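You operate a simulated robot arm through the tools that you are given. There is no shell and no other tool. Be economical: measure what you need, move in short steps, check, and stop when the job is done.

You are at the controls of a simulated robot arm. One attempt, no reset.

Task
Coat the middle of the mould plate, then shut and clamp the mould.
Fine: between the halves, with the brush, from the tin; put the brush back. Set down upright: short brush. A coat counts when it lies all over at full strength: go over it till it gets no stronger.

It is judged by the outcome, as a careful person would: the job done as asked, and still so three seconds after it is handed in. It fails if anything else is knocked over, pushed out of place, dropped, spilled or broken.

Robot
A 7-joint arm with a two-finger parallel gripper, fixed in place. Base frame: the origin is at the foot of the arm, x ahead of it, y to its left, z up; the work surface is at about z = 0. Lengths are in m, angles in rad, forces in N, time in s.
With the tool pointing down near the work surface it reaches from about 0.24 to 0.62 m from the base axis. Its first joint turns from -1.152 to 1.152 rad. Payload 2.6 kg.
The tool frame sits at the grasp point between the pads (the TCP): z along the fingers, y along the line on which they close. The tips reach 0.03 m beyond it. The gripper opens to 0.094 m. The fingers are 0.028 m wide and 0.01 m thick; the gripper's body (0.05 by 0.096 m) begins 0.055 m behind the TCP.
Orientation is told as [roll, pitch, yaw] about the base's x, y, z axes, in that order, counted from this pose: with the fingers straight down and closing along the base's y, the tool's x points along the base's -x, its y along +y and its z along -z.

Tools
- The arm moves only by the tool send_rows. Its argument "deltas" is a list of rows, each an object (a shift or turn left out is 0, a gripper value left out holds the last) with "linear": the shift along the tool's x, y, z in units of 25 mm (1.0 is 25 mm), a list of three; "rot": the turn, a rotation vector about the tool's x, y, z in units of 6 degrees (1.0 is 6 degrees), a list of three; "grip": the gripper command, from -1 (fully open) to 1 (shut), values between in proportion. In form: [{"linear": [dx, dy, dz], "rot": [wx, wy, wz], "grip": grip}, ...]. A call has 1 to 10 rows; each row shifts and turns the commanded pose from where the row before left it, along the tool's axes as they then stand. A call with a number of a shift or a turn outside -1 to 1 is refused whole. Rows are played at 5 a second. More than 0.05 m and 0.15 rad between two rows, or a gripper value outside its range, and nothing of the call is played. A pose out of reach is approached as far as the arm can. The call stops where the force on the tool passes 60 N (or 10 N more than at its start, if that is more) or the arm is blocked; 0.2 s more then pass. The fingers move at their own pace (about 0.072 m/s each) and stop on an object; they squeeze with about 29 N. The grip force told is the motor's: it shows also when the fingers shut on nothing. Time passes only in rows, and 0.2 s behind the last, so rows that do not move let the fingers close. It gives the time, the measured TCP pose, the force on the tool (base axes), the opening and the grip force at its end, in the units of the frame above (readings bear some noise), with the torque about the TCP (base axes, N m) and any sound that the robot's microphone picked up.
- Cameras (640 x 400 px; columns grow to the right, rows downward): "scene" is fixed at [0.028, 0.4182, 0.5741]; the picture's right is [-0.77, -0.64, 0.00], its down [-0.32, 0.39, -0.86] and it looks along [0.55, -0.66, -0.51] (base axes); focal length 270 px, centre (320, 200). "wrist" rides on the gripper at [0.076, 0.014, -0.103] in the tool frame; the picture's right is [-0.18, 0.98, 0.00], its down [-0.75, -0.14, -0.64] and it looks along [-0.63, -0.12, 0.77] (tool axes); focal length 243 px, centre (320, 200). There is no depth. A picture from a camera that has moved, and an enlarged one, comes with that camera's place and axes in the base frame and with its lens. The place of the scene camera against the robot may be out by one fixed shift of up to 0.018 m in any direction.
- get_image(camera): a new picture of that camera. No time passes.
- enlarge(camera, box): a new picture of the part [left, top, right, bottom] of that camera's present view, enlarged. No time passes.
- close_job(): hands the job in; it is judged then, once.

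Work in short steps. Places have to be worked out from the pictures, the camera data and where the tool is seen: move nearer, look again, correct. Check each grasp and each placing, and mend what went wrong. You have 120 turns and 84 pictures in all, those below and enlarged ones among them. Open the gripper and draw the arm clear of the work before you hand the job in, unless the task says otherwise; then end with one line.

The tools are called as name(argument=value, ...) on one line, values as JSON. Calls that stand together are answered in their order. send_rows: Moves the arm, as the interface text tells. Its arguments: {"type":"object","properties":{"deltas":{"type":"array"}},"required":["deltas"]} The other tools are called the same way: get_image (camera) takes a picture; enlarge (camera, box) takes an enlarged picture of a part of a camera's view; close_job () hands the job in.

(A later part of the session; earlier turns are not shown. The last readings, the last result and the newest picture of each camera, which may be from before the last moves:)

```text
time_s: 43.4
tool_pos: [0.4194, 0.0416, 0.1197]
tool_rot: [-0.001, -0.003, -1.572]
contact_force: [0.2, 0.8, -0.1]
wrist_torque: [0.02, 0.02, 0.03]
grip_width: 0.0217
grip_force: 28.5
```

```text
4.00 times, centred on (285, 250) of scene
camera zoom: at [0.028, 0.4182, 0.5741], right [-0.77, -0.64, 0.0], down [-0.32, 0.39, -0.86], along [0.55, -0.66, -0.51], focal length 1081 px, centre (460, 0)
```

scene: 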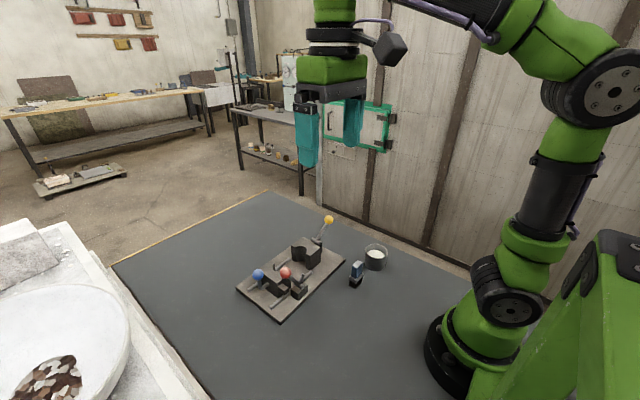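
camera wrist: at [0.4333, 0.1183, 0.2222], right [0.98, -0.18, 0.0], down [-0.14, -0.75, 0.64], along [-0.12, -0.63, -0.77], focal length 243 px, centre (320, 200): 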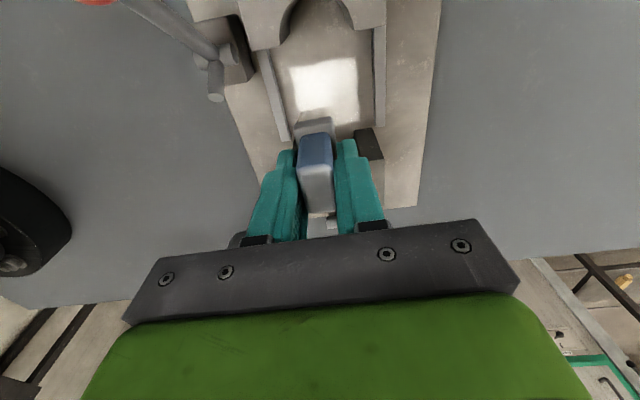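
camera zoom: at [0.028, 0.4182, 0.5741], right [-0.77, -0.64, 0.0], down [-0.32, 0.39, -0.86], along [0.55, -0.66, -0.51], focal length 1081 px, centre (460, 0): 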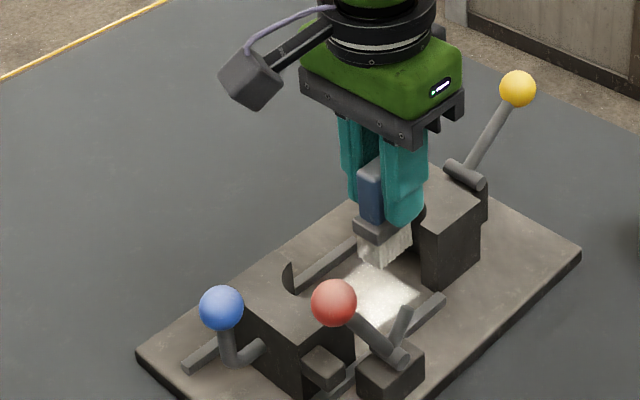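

Nothing displaced. Checking how the brush sits in the grip now.

enlarge(camera="wrist", box=[240, 50, 400, 240])

enlarge(camera="scene", box=[280, 220, 330, 280])

```text
2.11 times, centred on (320, 145) of wrist
camera zoom: at [0.4333, 0.1183, 0.2222], right [0.98, -0.18, 0.0], down [-0.14, -0.75, 0.64], along [-0.12, -0.63, -0.77], focal length 511 px, centre (320, 316)
```

zoom: 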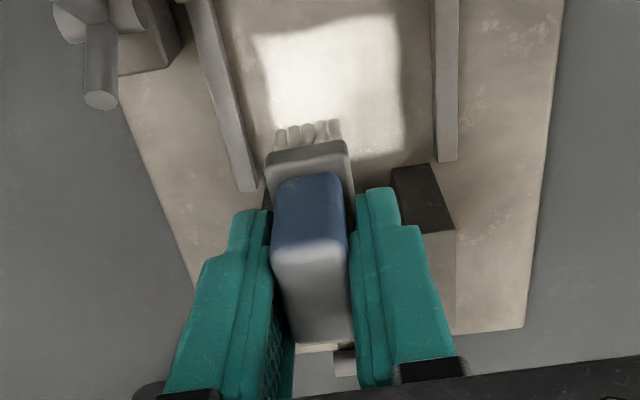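

```text
6.67 times, centred on (305, 250) of scene
camera zoom: at [0.028, 0.4182, 0.5741], right [-0.77, -0.64, 0.0], down [-0.32, 0.39, -0.86], along [0.55, -0.66, -0.51], focal length 1802 px, centre (420, -133)
```

zoom: 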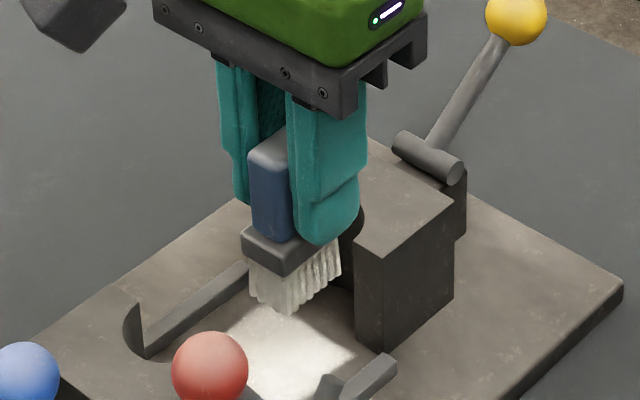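

The brush's image position in the grip is almost unchanged. It was a finger that hit the half, so I'll keep y ≥ 0.0415. Descending for the first column.

send_rows(deltas=[{"linear": [0.03, 0, 0.5]}, {"linear": [0, 0, 0.5]}, {"linear": [0, 0, 0.4]}, {}, {"linear": [0, 0, 0.08]}, {}, {"linear": [0, 0, 0.04]}, {}])

```text
time_s: 45.2
tool_pos: [0.4193, 0.0428, 0.0828]
tool_rot: [-0.002, -0.001, -1.571]
contact_force: [0.4, -0.2, -0.9]
wrist_torque: [-0.01, 0.01, -0.02]
grip_width: 0.0216
grip_force: 28.7
```

send_rows(deltas=[{"linear": [0, 0, 0.06]}, {}, {"linear": [0, 0, 0.05]}, {}, {"linear": [0, 0, 0.03]}, {}])

```text
time_s: 46.6
tool_pos: [0.4196, 0.0431, 0.0783]
tool_rot: [0.0, -0.001, -1.571]
contact_force: [-0.7, -0.1, 1.9]
wrist_torque: [0.02, 0.03, 0.03]
grip_width: 0.0216
grip_force: 29.3
```

Light contact; a touch more, then column 1 up and back.

send_rows(deltas=[{"linear": [0.05, -0.04, 0.03]}, {"linear": [0.5, 0, 0]}, {"linear": [0.5, 0, 0]}, {"linear": [0.5, 0, 0]}, {}, {"linear": [-0.5, 0, 0]}, {"linear": [-0.5, 0, 0]}, {"linear": [-0.55, 0, 0]}, {}])

```text
time_s: 48.6
tool_pos: [0.4177, 0.0427, 0.0771]
tool_rot: [0.0, 0.0, -1.569]
contact_force: [0.9, 6.3, 14.5]
wrist_torque: [0.68, -0.03, 0.02]
grip_width: 0.0217
grip_force: 28.9
```

Good, 14 N contact. Next column at x ≈ 0.441, with a slight lift to offset the rise.

send_rows(deltas=[{"linear": [0, 0.45, 0]}, {"linear": [0, 0.45, 0]}, {"linear": [0.5, 0, 0]}, {"linear": [0.5, 0, 0]}, {"linear": [0.55, 0, 0]}, {}, {"linear": [-0.5, 0, 0]}, {"linear": [-0.5, 0, 0]}, {"linear": [-0.52, 0, 0]}, {}])

```text
time_s: 50.8
tool_pos: [0.4403, 0.0453, 0.0772]
tool_rot: [0.002, 0.002, -1.568]
contact_force: [0.4, 11.8, 23.2]
wrist_torque: [0.73, 0.02, -0.01]
grip_width: 0.0218
grip_force: 29.2
```

send_rows(deltas=[{"linear": [-0.04, 0.45, -0.02]}, {"linear": [0, 0.45, -0.02]}, {"linear": [0.5, 0, 0]}, {"linear": [0.5, 0, 0]}, {"linear": [0.55, 0, 0]}, {}, {"linear": [-0.5, 0, 0]}, {"linear": [-0.5, 0, 0]}, {"linear": [-0.52, 0, 0]}, {}])

enlarge(camera="wrist", box=[200, 50, 360, 180])

```text
time_s: 51.5
tool_pos: [0.4561, 0.041, 0.0787]
tool_rot: [-0.017, -0.003, -1.586]
contact_force: [-7.6, -0.4, 10.9]
wrist_torque: [0.05, 0.4, -0.13]
grip_width: 0.0217
grip_force: 29.3
stopped in row 3: the force on the tool passed its limit at 70 N (the readings are from after the stop); the commanded pose is now the measured one
```

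```text
3.08 times, centred on (280, 115) of wrist
camera zoom: at [0.4733, 0.1157, 0.1808], right [0.98, -0.2, -0.02], down [-0.14, -0.75, 0.65], along [-0.14, -0.63, -0.76], focal length 746 px, centre (443, 462)
```

zoom: 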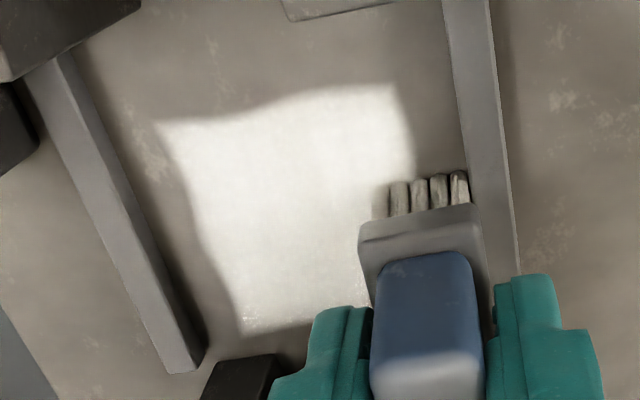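

The right bristles are touching the rail at x ≈ 0.457, which causes the force trips. The patch edge at x ≈ 0.466 is already under the bristles there. I'll level and run column 3 at x ≈ 0.453.

send_rows(deltas=[{"linear": [0.04, -0.1, -0.15], "rot": [-0.16, 0.03, -0.14]}, {"linear": [0, 0, 0]}, {"linear": [0, 0, 0.1]}, {}])

```text
time_s: 52.5
tool_pos: [0.4541, 0.0393, 0.0804]
tool_rot: [0.003, 0.0, -1.569]
contact_force: [-0.1, 0.4, -0.7]
wrist_torque: [0.0, 0.03, 0.0]
grip_width: 0.0216
grip_force: 28.9
```

send_rows(deltas=[{"linear": [0.05, 0, 0.05]}, {"linear": [0, 0, 0.03]}, {"linear": [0.5, 0, 0.02]}, {"linear": [0.5, 0, 0]}, {"linear": [0.55, 0, 0]}, {}])

```text
time_s: 53.9
tool_pos: [0.4564, 0.0798, 0.0782]
tool_rot: [0.002, -0.002, -1.57]
contact_force: [-13.2, -15.5, 24.7]
wrist_torque: [-0.69, 0.51, -0.3]
grip_width: 0.022
grip_force: 28.8
```

Good contact. Sweep back down the column and up again, then lift to inspect.

send_rows(deltas=[{"linear": [-0.4, -0.06, -0.01]}, {"linear": [-0.5, 0, 0]}, {"linear": [-0.5, 0, 0]}, {}, {"linear": [0.4, 0, 0]}, {"linear": [0.5, 0, 0]}, {"linear": [0.5, 0, 0]}, {}])

send_rows(deltas=[{"linear": [-0.3, -0.3, -0.5]}, {"linear": [-0.5, 0, -1]}, {"linear": [0, 0, -1]}, {"linear": [0, 0, -1]}, {}])

enlarge(camera="scene", box=[280, 255, 324, 291])

enlarge(camera="wrist", box=[240, 20, 400, 150])

```text
time_s: 55.7
tool_pos: [0.4544, 0.0805, 0.0779]
tool_rot: [0.006, -0.003, -1.569]
contact_force: [-1.4, -14.3, 29.6]
wrist_torque: [-0.24, 0.04, -0.07]
grip_width: 0.0216
grip_force: 28.8
```

```text
time_s: 56.9
tool_pos: [0.4463, 0.0605, 0.1665]
tool_rot: [0.0, 0.0, -1.567]
contact_force: [0.6, -0.4, -0.3]
wrist_torque: [0.03, -0.02, -0.01]
grip_width: 0.022
grip_force: 28.5
```

```text
11.11 times, centred on (302, 273) of scene
camera zoom: at [0.028, 0.4182, 0.5741], right [-0.77, -0.64, 0.0], down [-0.32, 0.39, -0.86], along [0.55, -0.66, -0.51], focal length 3004 px, centre (520, -611)
```

zoom: 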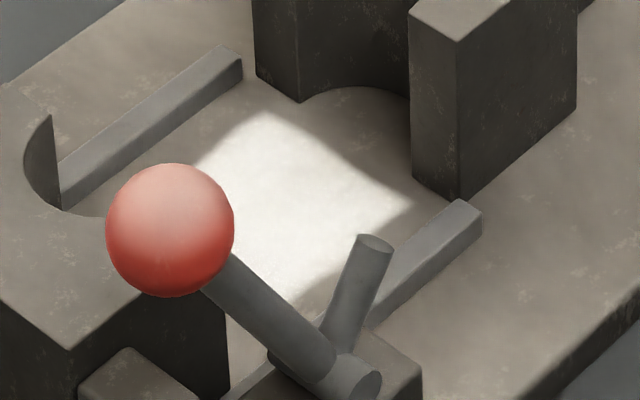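

```text
3.08 times, centred on (320, 85) of wrist
camera zoom: at [0.4594, 0.1374, 0.2678], right [0.98, -0.18, 0.0], down [-0.14, -0.75, 0.64], along [-0.12, -0.63, -0.77], focal length 746 px, centre (320, 554)
```

zoom: 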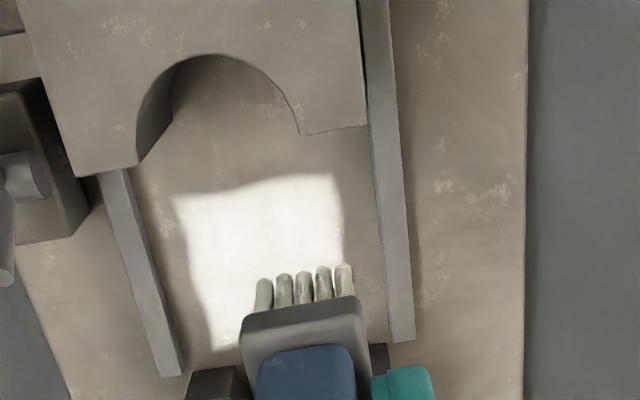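

The patch looks the same before and after this set. I'll check the bristles' colour against the tin, to see the brush hasn't simply run dry.

enlarge(camera="scene", box=[260, 190, 400, 300])

```text
3.64 times, centred on (330, 245) of scene
camera zoom: at [0.028, 0.4182, 0.5741], right [-0.77, -0.64, 0.0], down [-0.32, 0.39, -0.86], along [0.55, -0.66, -0.51], focal length 983 px, centre (284, 36)
```

zoom: 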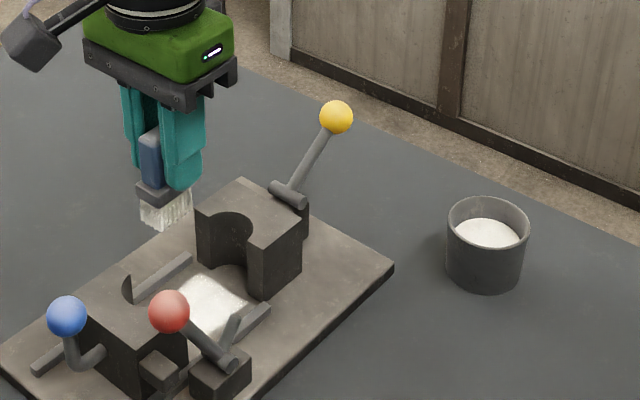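

The coat is as white as the tin's contents and the bristles are still loaded, so it is at full strength. I'll take the brush back by the same high path to (0.291, −0.032).

send_rows(deltas=[{"linear": [0, 0, -0.9]}, {"linear": [0, -0.9, 0]}, {"linear": [0, -0.9, 0]}, {"linear": [0, -0.9, 0]}, {"linear": [0, -0.9, 0]}, {"linear": [0, -0.9, 0]}, {"linear": [0, -0.9, 0]}, {"linear": [0, -0.81, 0]}, {}])

send_rows(deltas=[{"linear": [-0.93, 0, 0]}, {"linear": [-0.93, 0, 0]}, {"linear": [-0.93, 0, 0]}, {"linear": [-0.92, 0, 0]}, {"linear": [0, 0, 1]}, {"linear": [0, 0, 1]}, {"linear": [0, 0, 1]}, {}])

enlarge(camera="scene", box=[310, 200, 410, 290])

enlarge(camera="wrist", box=[220, 50, 420, 240])

```text
time_s: 58.9
tool_pos: [0.2898, 0.0605, 0.186]
tool_rot: [0.003, -0.002, -1.566]
contact_force: [1.2, 0.1, -0.2]
wrist_torque: [0.02, 0.04, 0.01]
grip_width: 0.0218
grip_force: 29.0
```

```text
time_s: 60.7
tool_pos: [0.291, -0.0313, 0.1117]
tool_rot: [0.001, -0.001, -1.567]
contact_force: [0.1, 0.3, -1.4]
wrist_torque: [0.03, 0.01, 0.0]
grip_width: 0.0216
grip_force: 29.2
```

```text
4.44 times, centred on (360, 245) of scene
camera zoom: at [0.028, 0.4182, 0.5741], right [-0.77, -0.64, 0.0], down [-0.32, 0.39, -0.86], along [0.55, -0.66, -0.51], focal length 1202 px, centre (142, 0)
```

zoom: 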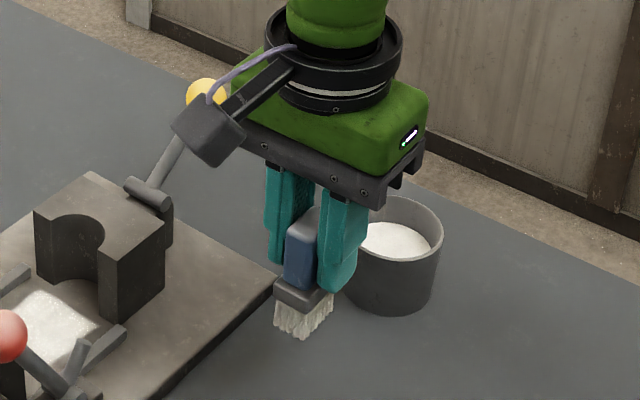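

```text
2.11 times, centred on (320, 145) of wrist
camera zoom: at [0.3046, 0.0446, 0.2149], right [0.98, -0.18, 0.0], down [-0.14, -0.75, 0.64], along [-0.12, -0.63, -0.77], focal length 511 px, centre (320, 316)
```

zoom: 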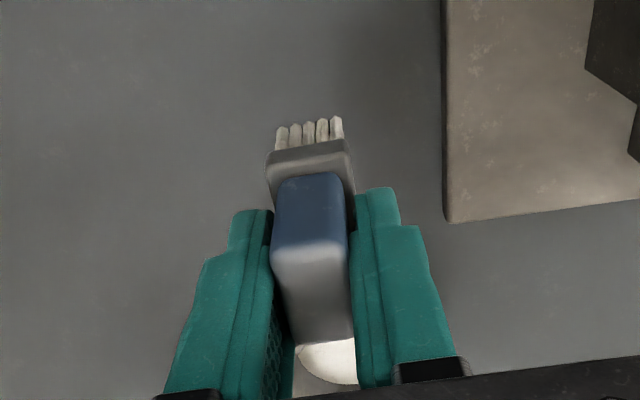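

Brush upright over its spot. Lowering to near contact, then in small steps.

send_rows(deltas=[{"linear": [-0.03, 0, 0.6]}, {"linear": [0, 0, 0.6]}, {"linear": [0, 0, 0.4]}, {}, {"linear": [0, 0, 0.05]}, {}])

send_rows(deltas=[{"linear": [0, 0, 0.06]}, {}, {"linear": [0, 0, 0.04]}, {}])

```text
time_s: 62.1
tool_pos: [0.2918, -0.0325, 0.0707]
tool_rot: [0.002, 0.001, -1.567]
contact_force: [0.0, -0.5, -0.4]
wrist_torque: [-0.01, 0.0, -0.03]
grip_width: 0.0218
grip_force: 29.1
```

```text
time_s: 63.1
tool_pos: [0.2895, -0.0316, 0.0672]
tool_rot: [0.0, -0.001, -1.567]
contact_force: [0.1, -0.3, -1.0]
wrist_torque: [0.03, 0.0, 0.01]
grip_width: 0.0216
grip_force: 29.8
```

send_rows(deltas=[{"linear": [0, 0, 0.04]}, {}, {"linear": [0, 0, 0.03]}, {}])

```text
time_s: 64.1
tool_pos: [0.291, -0.0319, 0.0667]
tool_rot: [0.0, -0.001, -1.567]
contact_force: [0.6, 0.5, 0.0]
wrist_torque: [0.0, 0.03, 0.0]
grip_width: 0.0217
grip_force: 28.9
```

send_rows(deltas=[{"linear": [0, 0, 0.03]}, {}, {"linear": [0, 0, 0.03]}, {}])

```text
time_s: 65.1
tool_pos: [0.2905, -0.0328, 0.0644]
tool_rot: [0.001, 0.0, -1.568]
contact_force: [-0.3, -0.5, -0.8]
wrist_torque: [-0.03, -0.02, 0.02]
grip_width: 0.0218
grip_force: 29.0
```

send_rows(deltas=[{"linear": [0, 0, 0.04]}, {}, {"linear": [0, 0, 0.03]}, {}])

enlarge(camera="scene", box=[330, 230, 390, 290])

```text
time_s: 66.1
tool_pos: [0.2908, -0.0328, 0.0629]
tool_rot: [0.005, 0.002, -1.568]
contact_force: [-8.4, -1.3, 32.7]
wrist_torque: [0.13, 0.41, 0.03]
grip_width: 0.0215
grip_force: 29.0
```

```text
6.67 times, centred on (360, 260) of scene
camera zoom: at [0.0279, 0.4182, 0.5741], right [-0.77, -0.64, 0.0], down [-0.32, 0.39, -0.86], along [0.55, -0.66, -0.51], focal length 1802 px, centre (53, -200)
```

zoom: 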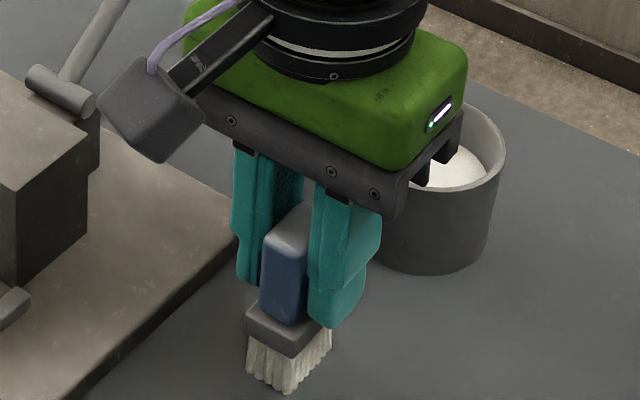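

Firm contact at TCP 0.063. I'll ease up slightly, open, and retreat straight up.

send_rows(deltas=[{"linear": [0, 0, -0.02]}, {"grip": 0.2}, {"grip": -0.3}, {"grip": -0.3}, {"linear": [0, 0, -0.4]}, {"linear": [0, 0, -0.8]}, {"linear": [0, 0, -1]}, {"linear": [0, 0, -1]}, {"linear": [0, 0, -1]}, {}])

enlarge(camera="scene", box=[310, 210, 400, 300])

```text
time_s: 68.3
tool_pos: [0.2904, -0.0326, 0.1685]
tool_rot: [0.0, 0.001, -1.567]
contact_force: [-0.1, -0.2, 0.1]
wrist_torque: [-0.02, -0.03, 0.02]
grip_width: 0.0612
grip_force: 0.0
```

```text
4.44 times, centred on (355, 255) of scene
camera zoom: at [0.028, 0.4182, 0.5741], right [-0.77, -0.64, 0.0], down [-0.32, 0.39, -0.86], along [0.55, -0.66, -0.51], focal length 1202 px, centre (164, -44)
```

zoom: 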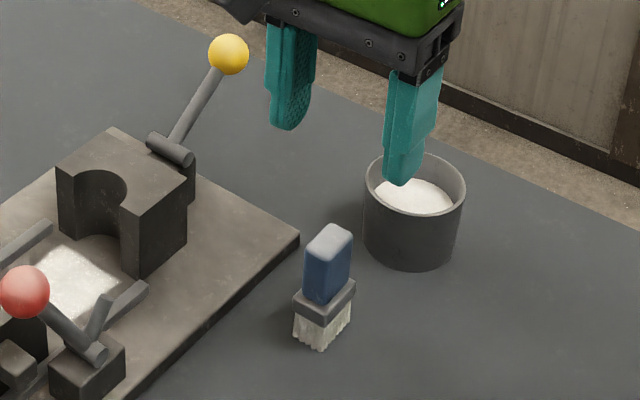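

The brush is back upright. Next is the blue handle, estimated at (0.426, 0.165, 0.113). I'll go up and round to above it at z 0.21.

send_rows(deltas=[{"linear": [0, 0, -1], "grip": -0.1}, {"linear": [0.98, 0, -0.8]}, {"linear": [0.98, 0, 0]}, {"linear": [0.98, 0, 0]}, {"linear": [0.98, 0, 0]}, {"linear": [0.98, 0, 0]}, {"linear": [0.98, 0, 0]}, {"linear": [0.98, 0, 0]}, {"linear": [0.98, 0, 0]}, {}])

send_rows(deltas=[{"linear": [0, 0.9, 0]}, {"linear": [0, 0.9, 0]}, {"linear": [0, 0.9, 0]}, {"linear": [0, 0.9, 0]}, {"linear": [0, 0.9, 0]}, {"linear": [0, 0.9, 0]}, {}])

get_image(camera="wrist")

enlarge(camera="scene", box=[210, 170, 330, 320])

```text
time_s: 70.5
tool_pos: [0.2896, 0.1631, 0.2145]
tool_rot: [0.001, -0.002, -1.567]
contact_force: [-0.5, 0.4, 0.4]
wrist_torque: [-0.03, 0.01, 0.02]
grip_width: 0.0515
grip_force: 0.1
```

```text
time_s: 72.1
tool_pos: [0.4258, 0.164, 0.2133]
tool_rot: [0.003, 0.0, -1.568]
contact_force: [-0.5, -0.2, 0.4]
wrist_torque: [0.02, -0.03, -0.01]
grip_width: 0.0518
grip_force: 0.1
```

```text
34 pictures are left
camera wrist: at [0.4392, 0.2394, 0.3159], right [0.98, -0.18, 0.0], down [-0.14, -0.75, 0.64], along [-0.12, -0.63, -0.77], focal length 243 px, centre (320, 200)
```

wrist: 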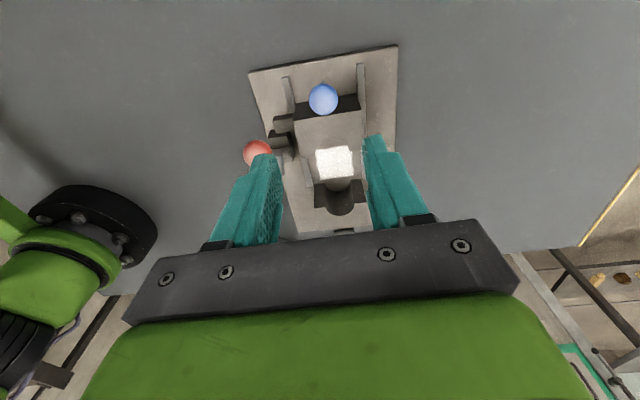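

```text
2.67 times, centred on (270, 245) of scene
camera zoom: at [0.028, 0.4182, 0.5741], right [-0.77, -0.64, 0.0], down [-0.32, 0.39, -0.86], along [0.55, -0.66, -0.51], focal length 721 px, centre (453, 80)
```

zoom: 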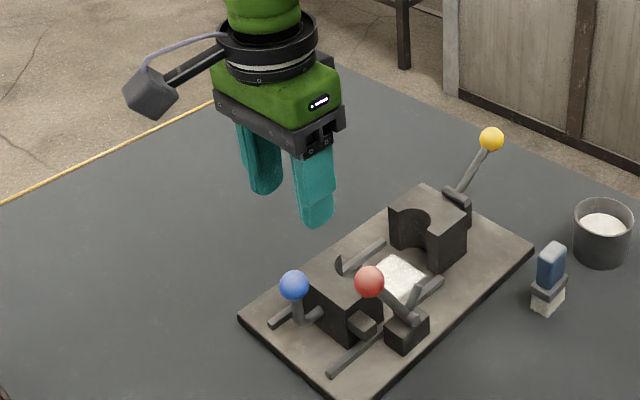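

The estimates for the blue knob differ by about 1 cm in y, so I'll measure it in an enlarged view.

enlarge(camera="wrist", box=[230, 40, 410, 180])

enlarge(camera="scene", box=[240, 240, 320, 310])

```text
2.86 times, centred on (320, 110) of wrist
camera zoom: at [0.4392, 0.2394, 0.3159], right [0.98, -0.18, 0.0], down [-0.14, -0.75, 0.64], along [-0.12, -0.63, -0.77], focal length 693 px, centre (320, 457)
```

zoom: 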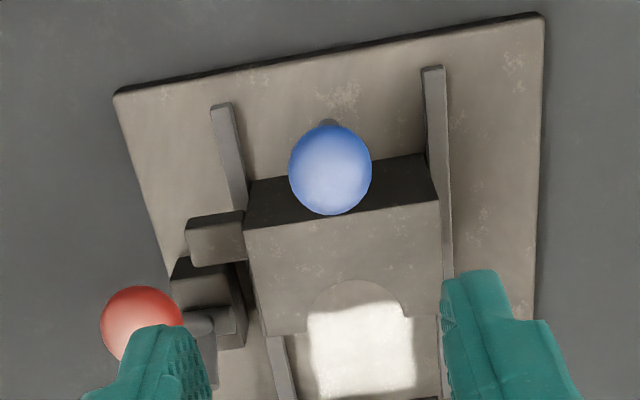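

```text
5.71 times, centred on (280, 275) of scene
camera zoom: at [0.028, 0.4182, 0.5741], right [-0.77, -0.64, 0.0], down [-0.32, 0.39, -0.86], along [0.55, -0.66, -0.51], focal length 1545 px, centre (549, -229)
```

zoom: 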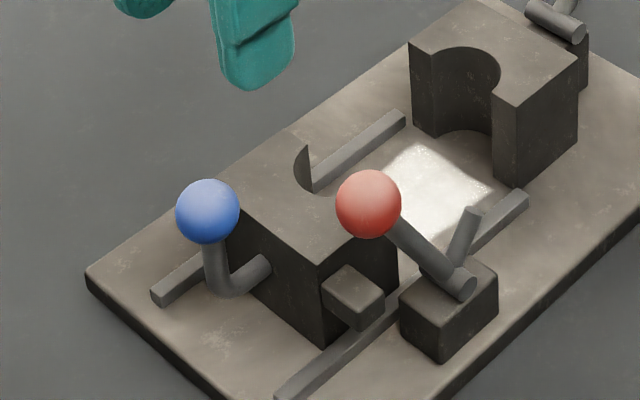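

The wrist rays put the knob at about (0.429, 0.169, 0.095), and the moving half's outer face at y 0.1465. I'll descend around it with the fingers straddling in x, checking partway.

send_rows(deltas=[{"linear": [0.18, 0.12, 1]}, {"linear": [0, 0, 1]}, {"linear": [0, 0, 0.8]}, {}])

enlarge(camera="wrist", box=[230, 40, 410, 220])

enlarge(camera="scene", box=[220, 200, 320, 310])

```text
time_s: 73.1
tool_pos: [0.4283, 0.1678, 0.1423]
tool_rot: [0.002, 0.0, -1.567]
contact_force: [0.2, 1.2, 0.5]
wrist_torque: [0.02, 0.01, 0.0]
grip_width: 0.052
grip_force: 0.0
```

```text
2.22 times, centred on (320, 130) of wrist
camera zoom: at [0.4419, 0.2429, 0.2458], right [0.98, -0.18, 0.0], down [-0.14, -0.75, 0.64], along [-0.12, -0.63, -0.77], focal length 539 px, centre (320, 356)
```

zoom: 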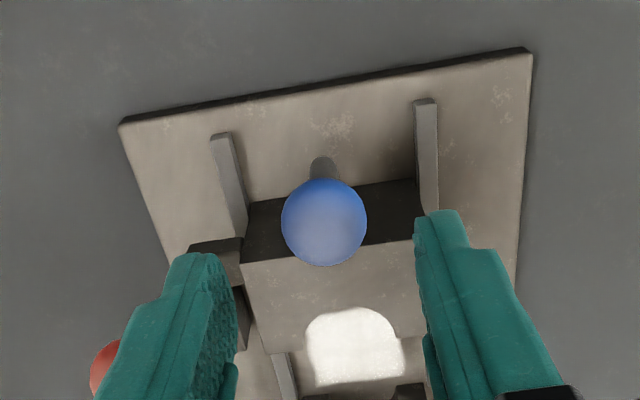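

```text
3.64 times, centred on (270, 255) of scene
camera zoom: at [0.028, 0.4182, 0.5741], right [-0.77, -0.64, 0.0], down [-0.32, 0.39, -0.86], along [0.55, -0.66, -0.51], focal length 983 px, centre (502, 0)
```

zoom: 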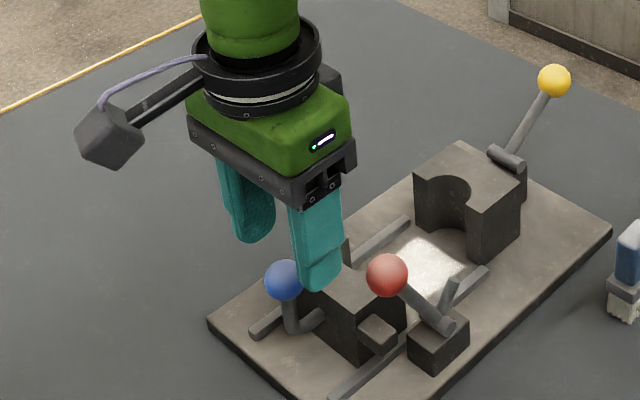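

Triangulating gives the knob at (0.429, 0.171, 0.095). Lowering to it and closing.

send_rows(deltas=[{"linear": [0.12, 0.03, 0.6]}, {"linear": [0, 0, 0.6]}, {"linear": [0, 0, 0.6]}, {}, {"grip": 0.3}, {"grip": 1}, {"grip": 1}, {}])

enlarge(camera="scene", box=[220, 210, 320, 310])

```text
time_s: 74.9
tool_pos: [0.4292, 0.1718, 0.0977]
tool_rot: [0.004, -0.001, -1.567]
contact_force: [12.5, 0.1, 0.2]
wrist_torque: [0.32, -0.03, 0.08]
grip_width: 0.0255
grip_force: 28.6
```

```text
4.00 times, centred on (270, 260) of scene
camera zoom: at [0.0281, 0.4182, 0.5741], right [-0.77, -0.64, 0.0], down [-0.32, 0.39, -0.86], along [0.55, -0.66, -0.51], focal length 1081 px, centre (520, -40)
```

zoom: 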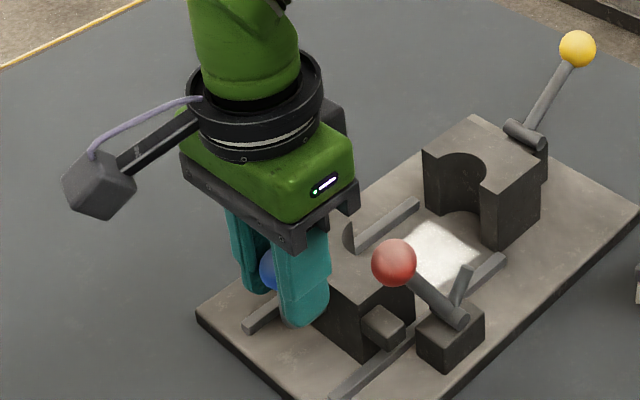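

Knob gripped (25.5 mm). I'll slide it toward −y in moderate steps, watching the force.

send_rows(deltas=[{"linear": [-0.2, 0.03, 0]}, {"linear": [-0.3, 0, 0]}, {"linear": [-0.3, 0, 0]}, {"linear": [-0.3, 0, 0]}, {}])

enlarge(camera="scene", box=[230, 210, 330, 310])

```text
time_s: 76.1
tool_pos: [0.4296, 0.1446, 0.0989]
tool_rot: [-0.001, 0.0, -1.569]
contact_force: [-10.1, 0.6, 19.2]
wrist_torque: [-0.1, 0.08, 0.06]
grip_width: 0.0257
grip_force: 29.3
```

```text
4.00 times, centred on (280, 260) of scene
camera zoom: at [0.0279, 0.4181, 0.5742], right [-0.77, -0.64, 0.0], down [-0.32, 0.39, -0.86], along [0.55, -0.66, -0.51], focal length 1081 px, centre (480, -40)
```

zoom: 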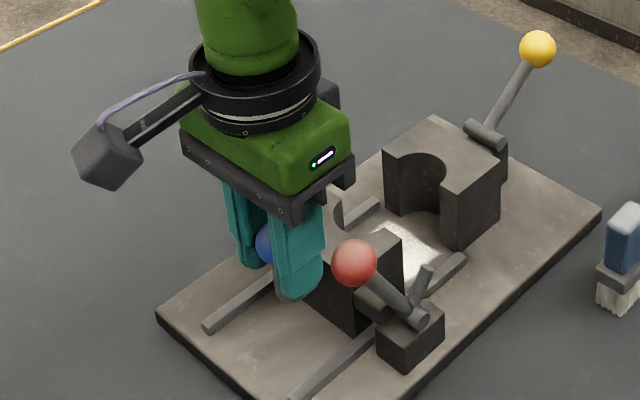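

It's sliding freely. I'll continue, easing slightly in z and x.

send_rows(deltas=[{"linear": [-0.3, -0.02, -0.02]}, {"linear": [-0.3, 0, 0]}, {"linear": [-0.3, 0, 0]}, {"linear": [-0.3, 0, 0]}, {}])

enlarge(camera="scene", box=[250, 210, 340, 300])

```text
time_s: 77.3
tool_pos: [0.4279, 0.112, 0.0971]
tool_rot: [-0.002, -0.002, -1.567]
contact_force: [-9.4, 0.2, -0.1]
wrist_torque: [0.41, 0.05, -0.08]
grip_width: 0.0255
grip_force: 28.8
```

```text
4.44 times, centred on (295, 255) of scene
camera zoom: at [0.028, 0.4182, 0.5741], right [-0.77, -0.64, 0.0], down [-0.32, 0.39, -0.86], along [0.55, -0.66, -0.51], focal length 1202 px, centre (431, -44)
```

zoom: 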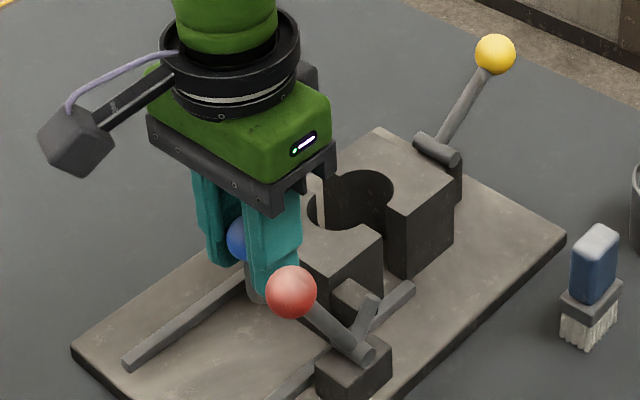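

About 16 mm remain. Continuing to contact.

send_rows(deltas=[{"linear": [-0.25, 0, 0]}, {"linear": [-0.25, 0, 0]}, {"linear": [-0.15, 0, 0]}, {}])

enlarge(camera="scene", box=[250, 210, 340, 300])

```text
time_s: 78.3
tool_pos: [0.4285, 0.0976, 0.0973]
tool_rot: [-0.002, -0.002, -1.566]
contact_force: [-6.8, 1.2, 0.6]
wrist_torque: [-0.31, -0.03, 0.11]
grip_width: 0.0256
grip_force: 29.1
```

```text
4.44 times, centred on (295, 255) of scene
camera zoom: at [0.0281, 0.4182, 0.5741], right [-0.77, -0.64, 0.0], down [-0.32, 0.39, -0.86], along [0.55, -0.66, -0.51], focal length 1202 px, centre (431, -44)
```

zoom: 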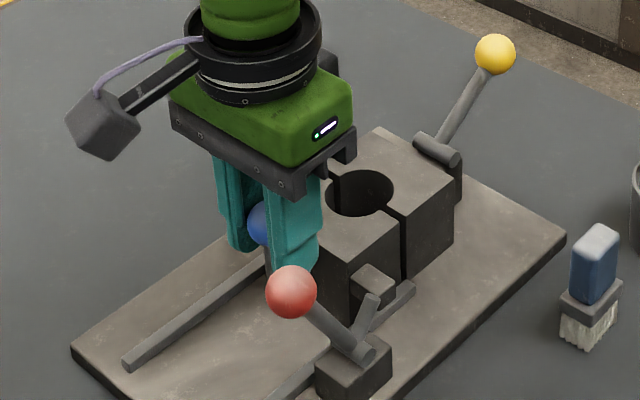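

send_rows(deltas=[{"linear": [-0.1, 0, 0]}, {"linear": [-0.1, 0, 0]}, {"linear": [-0.05, 0, 0]}, {}])

enlarge(camera="scene", box=[260, 225, 330, 295])

```text
time_s: 79.3
tool_pos: [0.4284, 0.0922, 0.0985]
tool_rot: [-0.002, -0.001, -1.568]
contact_force: [-6.5, 8.1, -0.2]
wrist_torque: [-0.02, -0.04, -0.02]
grip_width: 0.0258
grip_force: 29.0
```

```text
5.71 times, centred on (295, 260) of scene
camera zoom: at [0.0281, 0.4182, 0.5741], right [-0.77, -0.64, 0.0], down [-0.32, 0.39, -0.86], along [0.55, -0.66, -0.51], focal length 1545 px, centre (463, -143)
```

zoom: 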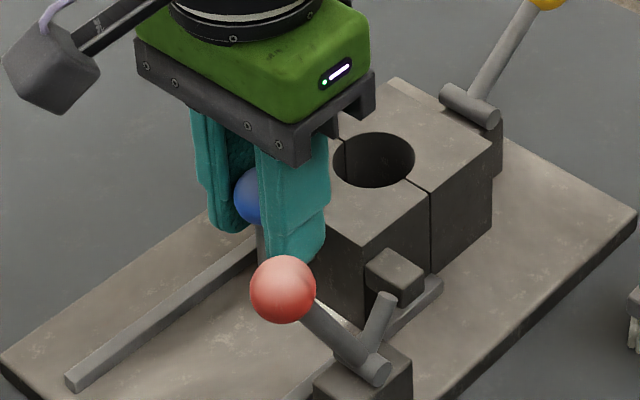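

The faces have met and force is rising (8 N). A slight extra push seats it.

send_rows(deltas=[{"linear": [-0.05, 0, 0]}, {"linear": [-0.05, 0, 0]}, {}])

```text
time_s: 80.1
tool_pos: [0.4286, 0.0907, 0.0991]
tool_rot: [0.001, 0.003, -1.566]
contact_force: [-12.7, 19.1, -0.1]
wrist_torque: [0.06, 0.05, -0.06]
grip_width: 0.0255
grip_force: 29.2
```

The mould is shut (19 N reaction, no gap). I'll release the blue knob and rise, then look at the red clamp.

send_rows(deltas=[{"linear": [0.06, 0.04, 0]}, {"grip": 0.2}, {"grip": -0.2}, {"grip": -0.2}, {"linear": [0, 0, -0.6]}, {"linear": [0, 0, -1]}, {"linear": [0, 0, -1]}, {"linear": [0, 0, -1]}, {"linear": [0, 0, -1]}, {"linear": [0.8, -0.5, 0]}])

send_rows(deltas=[{"linear": [0.8, -0.9, 0]}, {"linear": [0, -0.9, 0]}, {}])

get_image(camera="wrist")

enlarge(camera="scene", box=[260, 230, 330, 300])

```text
time_s: 82.3
tool_pos: [0.4187, 0.1093, 0.2148]
tool_rot: [0.003, 0.001, -1.568]
contact_force: [0.5, 0.2, 0.0]
wrist_torque: [0.02, 0.0, -0.01]
grip_width: 0.0563
grip_force: 0.1
```

```text
time_s: 83.1
tool_pos: [0.3715, 0.1316, 0.215]
tool_rot: [0.002, -0.001, -1.569]
contact_force: [-0.3, -0.2, -1.1]
wrist_torque: [0.0, 0.0, 0.02]
grip_width: 0.0565
grip_force: 0.1
```

```text
23 pictures are left
camera wrist: at [0.3852, 0.2068, 0.3173], right [0.98, -0.18, 0.0], down [-0.14, -0.75, 0.64], along [-0.12, -0.63, -0.77], focal length 243 px, centre (320, 200)
```

wrist: 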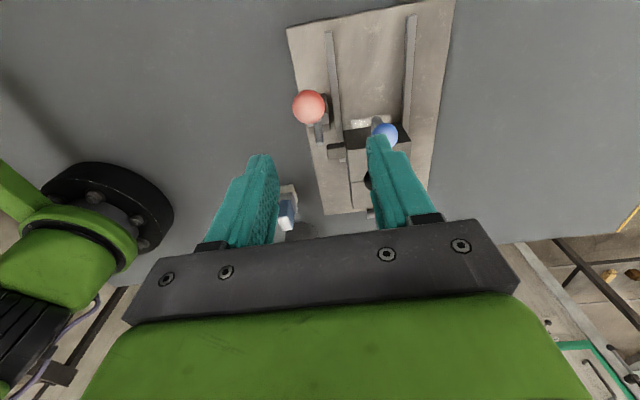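

```text
5.71 times, centred on (295, 265) of scene
camera zoom: at [0.028, 0.4182, 0.5741], right [-0.77, -0.64, 0.0], down [-0.32, 0.39, -0.86], along [0.55, -0.66, -0.51], focal length 1545 px, centre (463, -171)
```

zoom: 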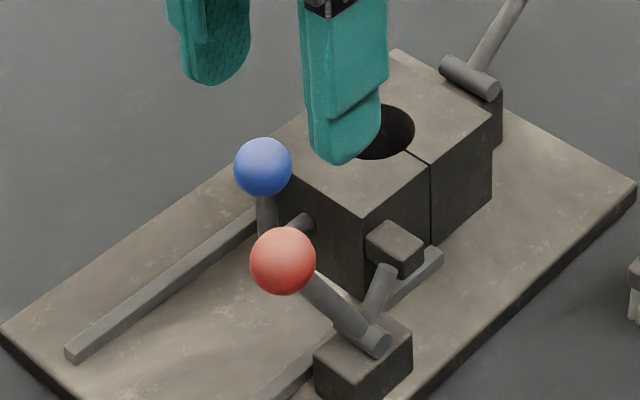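

The red knob is roughly at (0.363, 0.141, 0.113). I'll lower a bit for a second ray and triangulate.

send_rows(deltas=[{"linear": [0.35, -0.32, 0.5]}, {"linear": [0, 0, 0.8]}, {}])

enlarge(camera="wrist", box=[240, 40, 420, 200])

```text
time_s: 83.9
tool_pos: [0.3639, 0.1401, 0.1816]
tool_rot: [0.002, -0.001, -1.567]
contact_force: [0.3, 1.0, 0.1]
wrist_torque: [0.0, 0.01, 0.0]
grip_width: 0.0566
grip_force: 0.0
```

```text
2.50 times, centred on (330, 120) of wrist
camera zoom: at [0.3775, 0.2148, 0.2854], right [0.98, -0.18, 0.0], down [-0.14, -0.75, 0.64], along [-0.12, -0.63, -0.77], focal length 606 px, centre (295, 400)
```

zoom: 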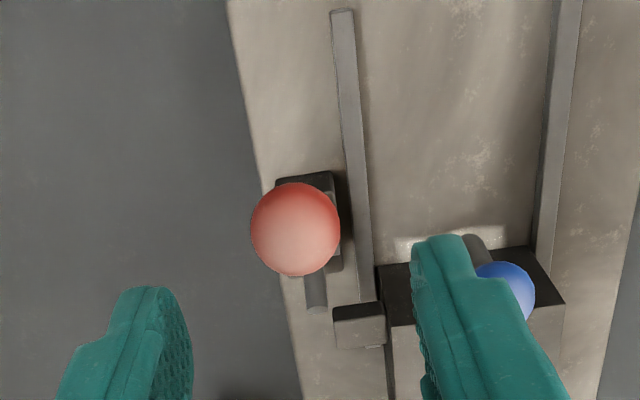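

Triangulated red knob: (0.364, 0.144, 0.125). The geometry shows its short arm must swing down toward −y onto the lug, so the knob goes over the top toward −y. I'll grip the knob, with the fingers along the hinge axis.

send_rows(deltas=[{"linear": [0.16, 0, 0.7]}, {"linear": [0, 0, 0.8]}, {"linear": [0, 0, 0.65]}, {}, {"grip": 0.3}, {"grip": 1}, {"grip": 1}, {}])

enlarge(camera="scene", box=[250, 210, 340, 300])

```text
time_s: 85.7
tool_pos: [0.3646, 0.1431, 0.1275]
tool_rot: [-0.001, 0.0, -1.567]
contact_force: [0.2, 1.6, -0.1]
wrist_torque: [0.27, 0.04, -0.01]
grip_width: 0.0251
grip_force: 29.1
```

```text
4.44 times, centred on (295, 255) of scene
camera zoom: at [0.028, 0.4182, 0.5741], right [-0.77, -0.64, 0.0], down [-0.32, 0.39, -0.86], along [0.55, -0.66, -0.51], focal length 1202 px, centre (431, -44)
```

zoom: 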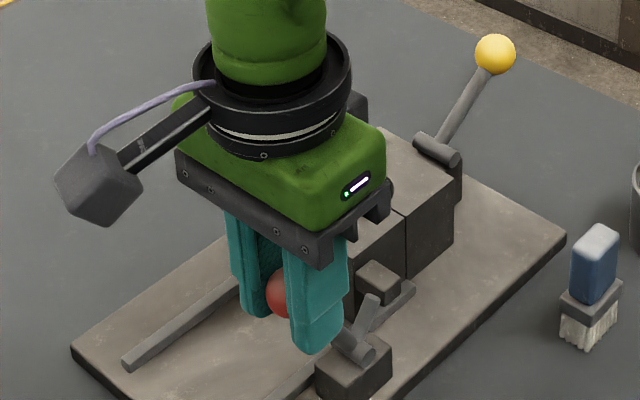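

Gripped at the full diameter (25.1 mm) with no side load. Starting the arc over the top.

send_rows(deltas=[{"linear": [-0.24, 0, -0.16]}, {"linear": [-0.24, 0, -0.15]}, {}])

```text
time_s: 86.5
tool_pos: [0.3637, 0.1318, 0.1359]
tool_rot: [-0.002, -0.001, -1.567]
contact_force: [-3.6, 7.8, 0.1]
wrist_torque: [0.76, 0.04, 0.03]
grip_width: 0.0249
grip_force: 29.1
```

send_rows(deltas=[{"linear": [-0.27, 0, -0.12]}, {"linear": [-0.27, 0, -0.11]}, {"linear": [-0.28, 0, -0.07]}, {"linear": [-0.28, 0, -0.06]}, {}])

enlarge(camera="scene", box=[260, 220, 340, 300])

```text
time_s: 87.7
tool_pos: [0.3646, 0.1029, 0.1449]
tool_rot: [0.0, 0.001, -1.566]
contact_force: [-13.5, 9.8, -0.3]
wrist_torque: [0.85, 0.18, 0.07]
grip_width: 0.0248
grip_force: 29.3
```

```text
5.00 times, centred on (300, 260) of scene
camera zoom: at [0.028, 0.4182, 0.5741], right [-0.77, -0.64, 0.0], down [-0.32, 0.39, -0.86], along [0.55, -0.66, -0.51], focal length 1352 px, centre (420, -100)
```

zoom: 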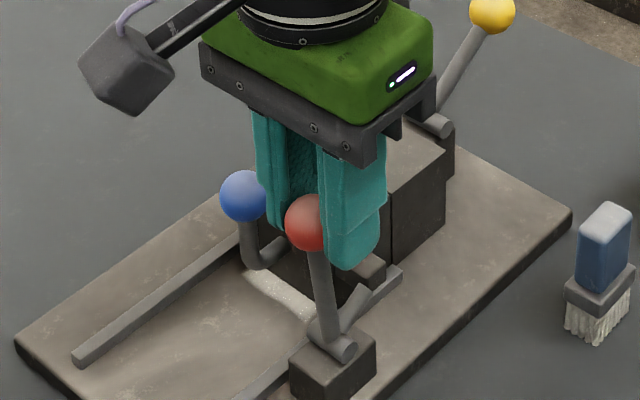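

The lever is near vertical and the short arm is tilting toward the lug. Continuing the arc.

send_rows(deltas=[{"linear": [-0.28, 0, -0.03]}, {"linear": [-0.28, 0, 0.0]}, {"linear": [-0.28, 0, 0.03]}, {"linear": [-0.28, 0, 0.05]}, {}])

enlarge(camera="scene", box=[260, 220, 340, 300])

```text
time_s: 88.9
tool_pos: [0.3623, 0.0751, 0.1441]
tool_rot: [0.001, 0.0, -1.569]
contact_force: [-17.3, 6.7, 5.4]
wrist_torque: [0.89, 0.26, 0.18]
grip_width: 0.0249
grip_force: 29.3
```

```text
5.00 times, centred on (300, 260) of scene
camera zoom: at [0.028, 0.4182, 0.5741], right [-0.77, -0.64, 0.0], down [-0.32, 0.39, -0.86], along [0.55, -0.66, -0.51], focal length 1352 px, centre (420, -100)
```

zoom: 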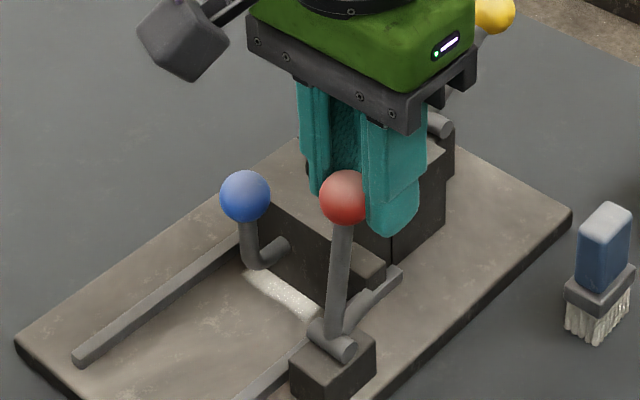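

Past vertical. Continuing, with a small x correction for the side load.

send_rows(deltas=[{"linear": [-0.28, -0.04, 0.08]}, {"linear": [-0.27, 0, 0.1]}, {}])

enlarge(camera="scene", box=[260, 220, 340, 300])

```text
time_s: 89.7
tool_pos: [0.3632, 0.0616, 0.1388]
tool_rot: [-0.002, 0.0, -1.569]
contact_force: [-18.8, 3.1, 10.4]
wrist_torque: [0.8, 0.22, 0.23]
grip_width: 0.025
grip_force: 28.5
```

```text
5.00 times, centred on (300, 260) of scene
camera zoom: at [0.028, 0.4182, 0.5742], right [-0.77, -0.64, 0.0], down [-0.32, 0.39, -0.86], along [0.55, -0.66, -0.51], focal length 1352 px, centre (420, -100)
```

zoom: 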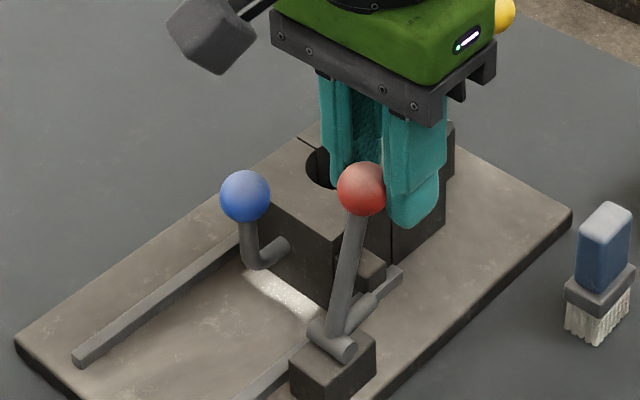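

send_rows(deltas=[{"linear": [-0.27, -0.08, 0.12]}, {"linear": [-0.26, 0, 0.14]}, {}])

enlarge(camera="scene", box=[270, 220, 340, 300])

```text
time_s: 90.5
tool_pos: [0.3639, 0.0482, 0.1342]
tool_rot: [0.006, -0.002, -1.568]
contact_force: [0.1, -1.5, 0.6]
wrist_torque: [-0.02, -0.02, 0.0]
grip_width: 0.0
grip_force: 29.1
```

```text
5.00 times, centred on (305, 260) of scene
camera zoom: at [0.028, 0.4182, 0.5741], right [-0.77, -0.64, 0.0], down [-0.32, 0.39, -0.86], along [0.55, -0.66, -0.51], focal length 1352 px, centre (395, -100)
```

zoom: 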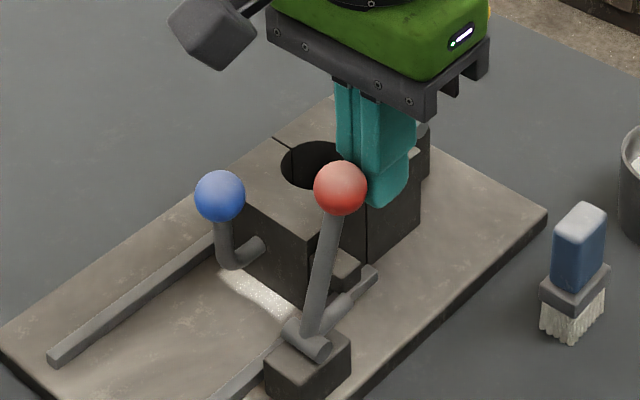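

The fingers slipped off past the knob; the lever is about 20° past vertical. I'll go up, behind it (+y), and push with closed fingers instead.

send_rows(deltas=[{"linear": [-0.1, 0, -1], "grip": 1}, {"linear": [0, 0, -1]}, {"linear": [0, 0, -0.6]}, {"linear": [0.9, 0, 0]}, {"linear": [0.9, 0, 0]}, {"linear": [0.9, 0, 0]}, {}])

enlarge(camera="wrist", box=[240, 40, 420, 200])

```text
time_s: 92.1
tool_pos: [0.3607, 0.1145, 0.1972]
tool_rot: [0.001, 0.0, -1.566]
contact_force: [0.6, 0.7, 0.5]
wrist_torque: [0.01, -0.02, -0.01]
grip_width: 0.0003
grip_force: 29.1
```

```text
2.50 times, centred on (330, 120) of wrist
camera zoom: at [0.3749, 0.1888, 0.3005], right [0.98, -0.18, 0.0], down [-0.14, -0.75, 0.64], along [-0.12, -0.63, -0.77], focal length 606 px, centre (295, 400)
```

zoom: 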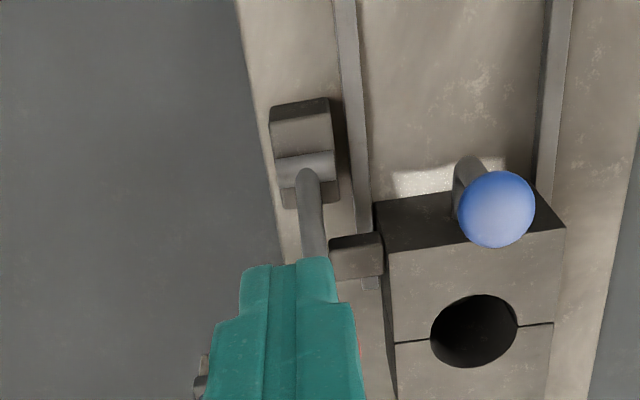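

The lever now leans to −y and the hinge is at about (0.364, 0.106). Lowering behind the knob, then pushing −y.

send_rows(deltas=[{"linear": [0.05, 0.1, 0.9]}, {"linear": [0, 0, 0.9]}, {"linear": [0, 0, 0.7]}, {}])

send_rows(deltas=[{"linear": [-0.4, 0, 0]}, {"linear": [-0.4, 0, 0]}, {"linear": [-0.3, 0, 0.05]}, {"linear": [-0.3, 0, 0.05]}, {}])

enlarge(camera="scene", box=[260, 215, 340, 300])

```text
time_s: 93.1
tool_pos: [0.364, 0.1148, 0.136]
tool_rot: [0.002, 0.001, -1.566]
contact_force: [-0.7, -0.2, -1.0]
wrist_torque: [-0.05, -0.01, 0.0]
grip_width: 0.0
grip_force: 29.3
```

```text
time_s: 94.3
tool_pos: [0.3647, 0.0879, 0.1341]
tool_rot: [0.003, 0.014, -1.558]
contact_force: [-5.9, 41.4, 30.6]
wrist_torque: [0.85, 0.48, 0.02]
grip_width: 0.0001
grip_force: 28.9
```

```text
4.71 times, centred on (300, 258) of scene
camera zoom: at [0.0279, 0.4182, 0.5742], right [-0.77, -0.64, 0.0], down [-0.32, 0.39, -0.86], along [0.55, -0.66, -0.51], focal length 1272 px, centre (414, -71)
```

zoom: 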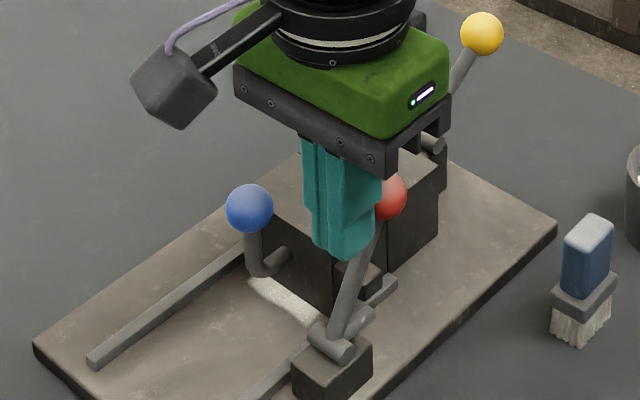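

Resistance has risen to about 50 N along the normal to the lever, so the short arm is probably bearing on the lug. Looking closely.

enlarge(camera="scene", box=[290, 248, 326, 282])

```text
11.76 times, centred on (308, 265) of scene
camera zoom: at [0.0279, 0.4182, 0.5742], right [-0.77, -0.64, 0.0], down [-0.32, 0.39, -0.86], along [0.55, -0.66, -0.51], focal length 3181 px, centre (461, -565)
```

zoom: 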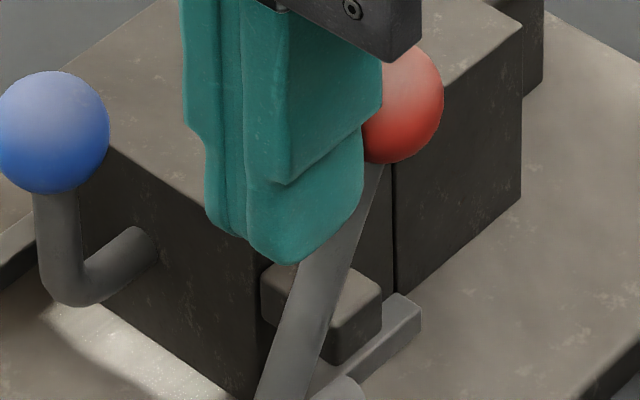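

Pushing a little further along the arc (−y and down), to see whether it stops or clicks over.

send_rows(deltas=[{"linear": [-0.08, 0, 0.08]}, {"linear": [-0.08, 0, 0.08]}, {"linear": [-0.08, 0, 0.08]}, {}])

```text
time_s: 94.6
tool_pos: [0.365, 0.0892, 0.1347]
tool_rot: [0.005, 0.019, -1.563]
contact_force: [-1.0, 3.9, 3.9]
wrist_torque: [0.05, -0.02, -0.05]
grip_width: 0.0
grip_force: 29.0
stopped in row 1: the force on the tool passed its limit at 63 N (the readings are from after the stop); the commanded pose is now the measured one
```

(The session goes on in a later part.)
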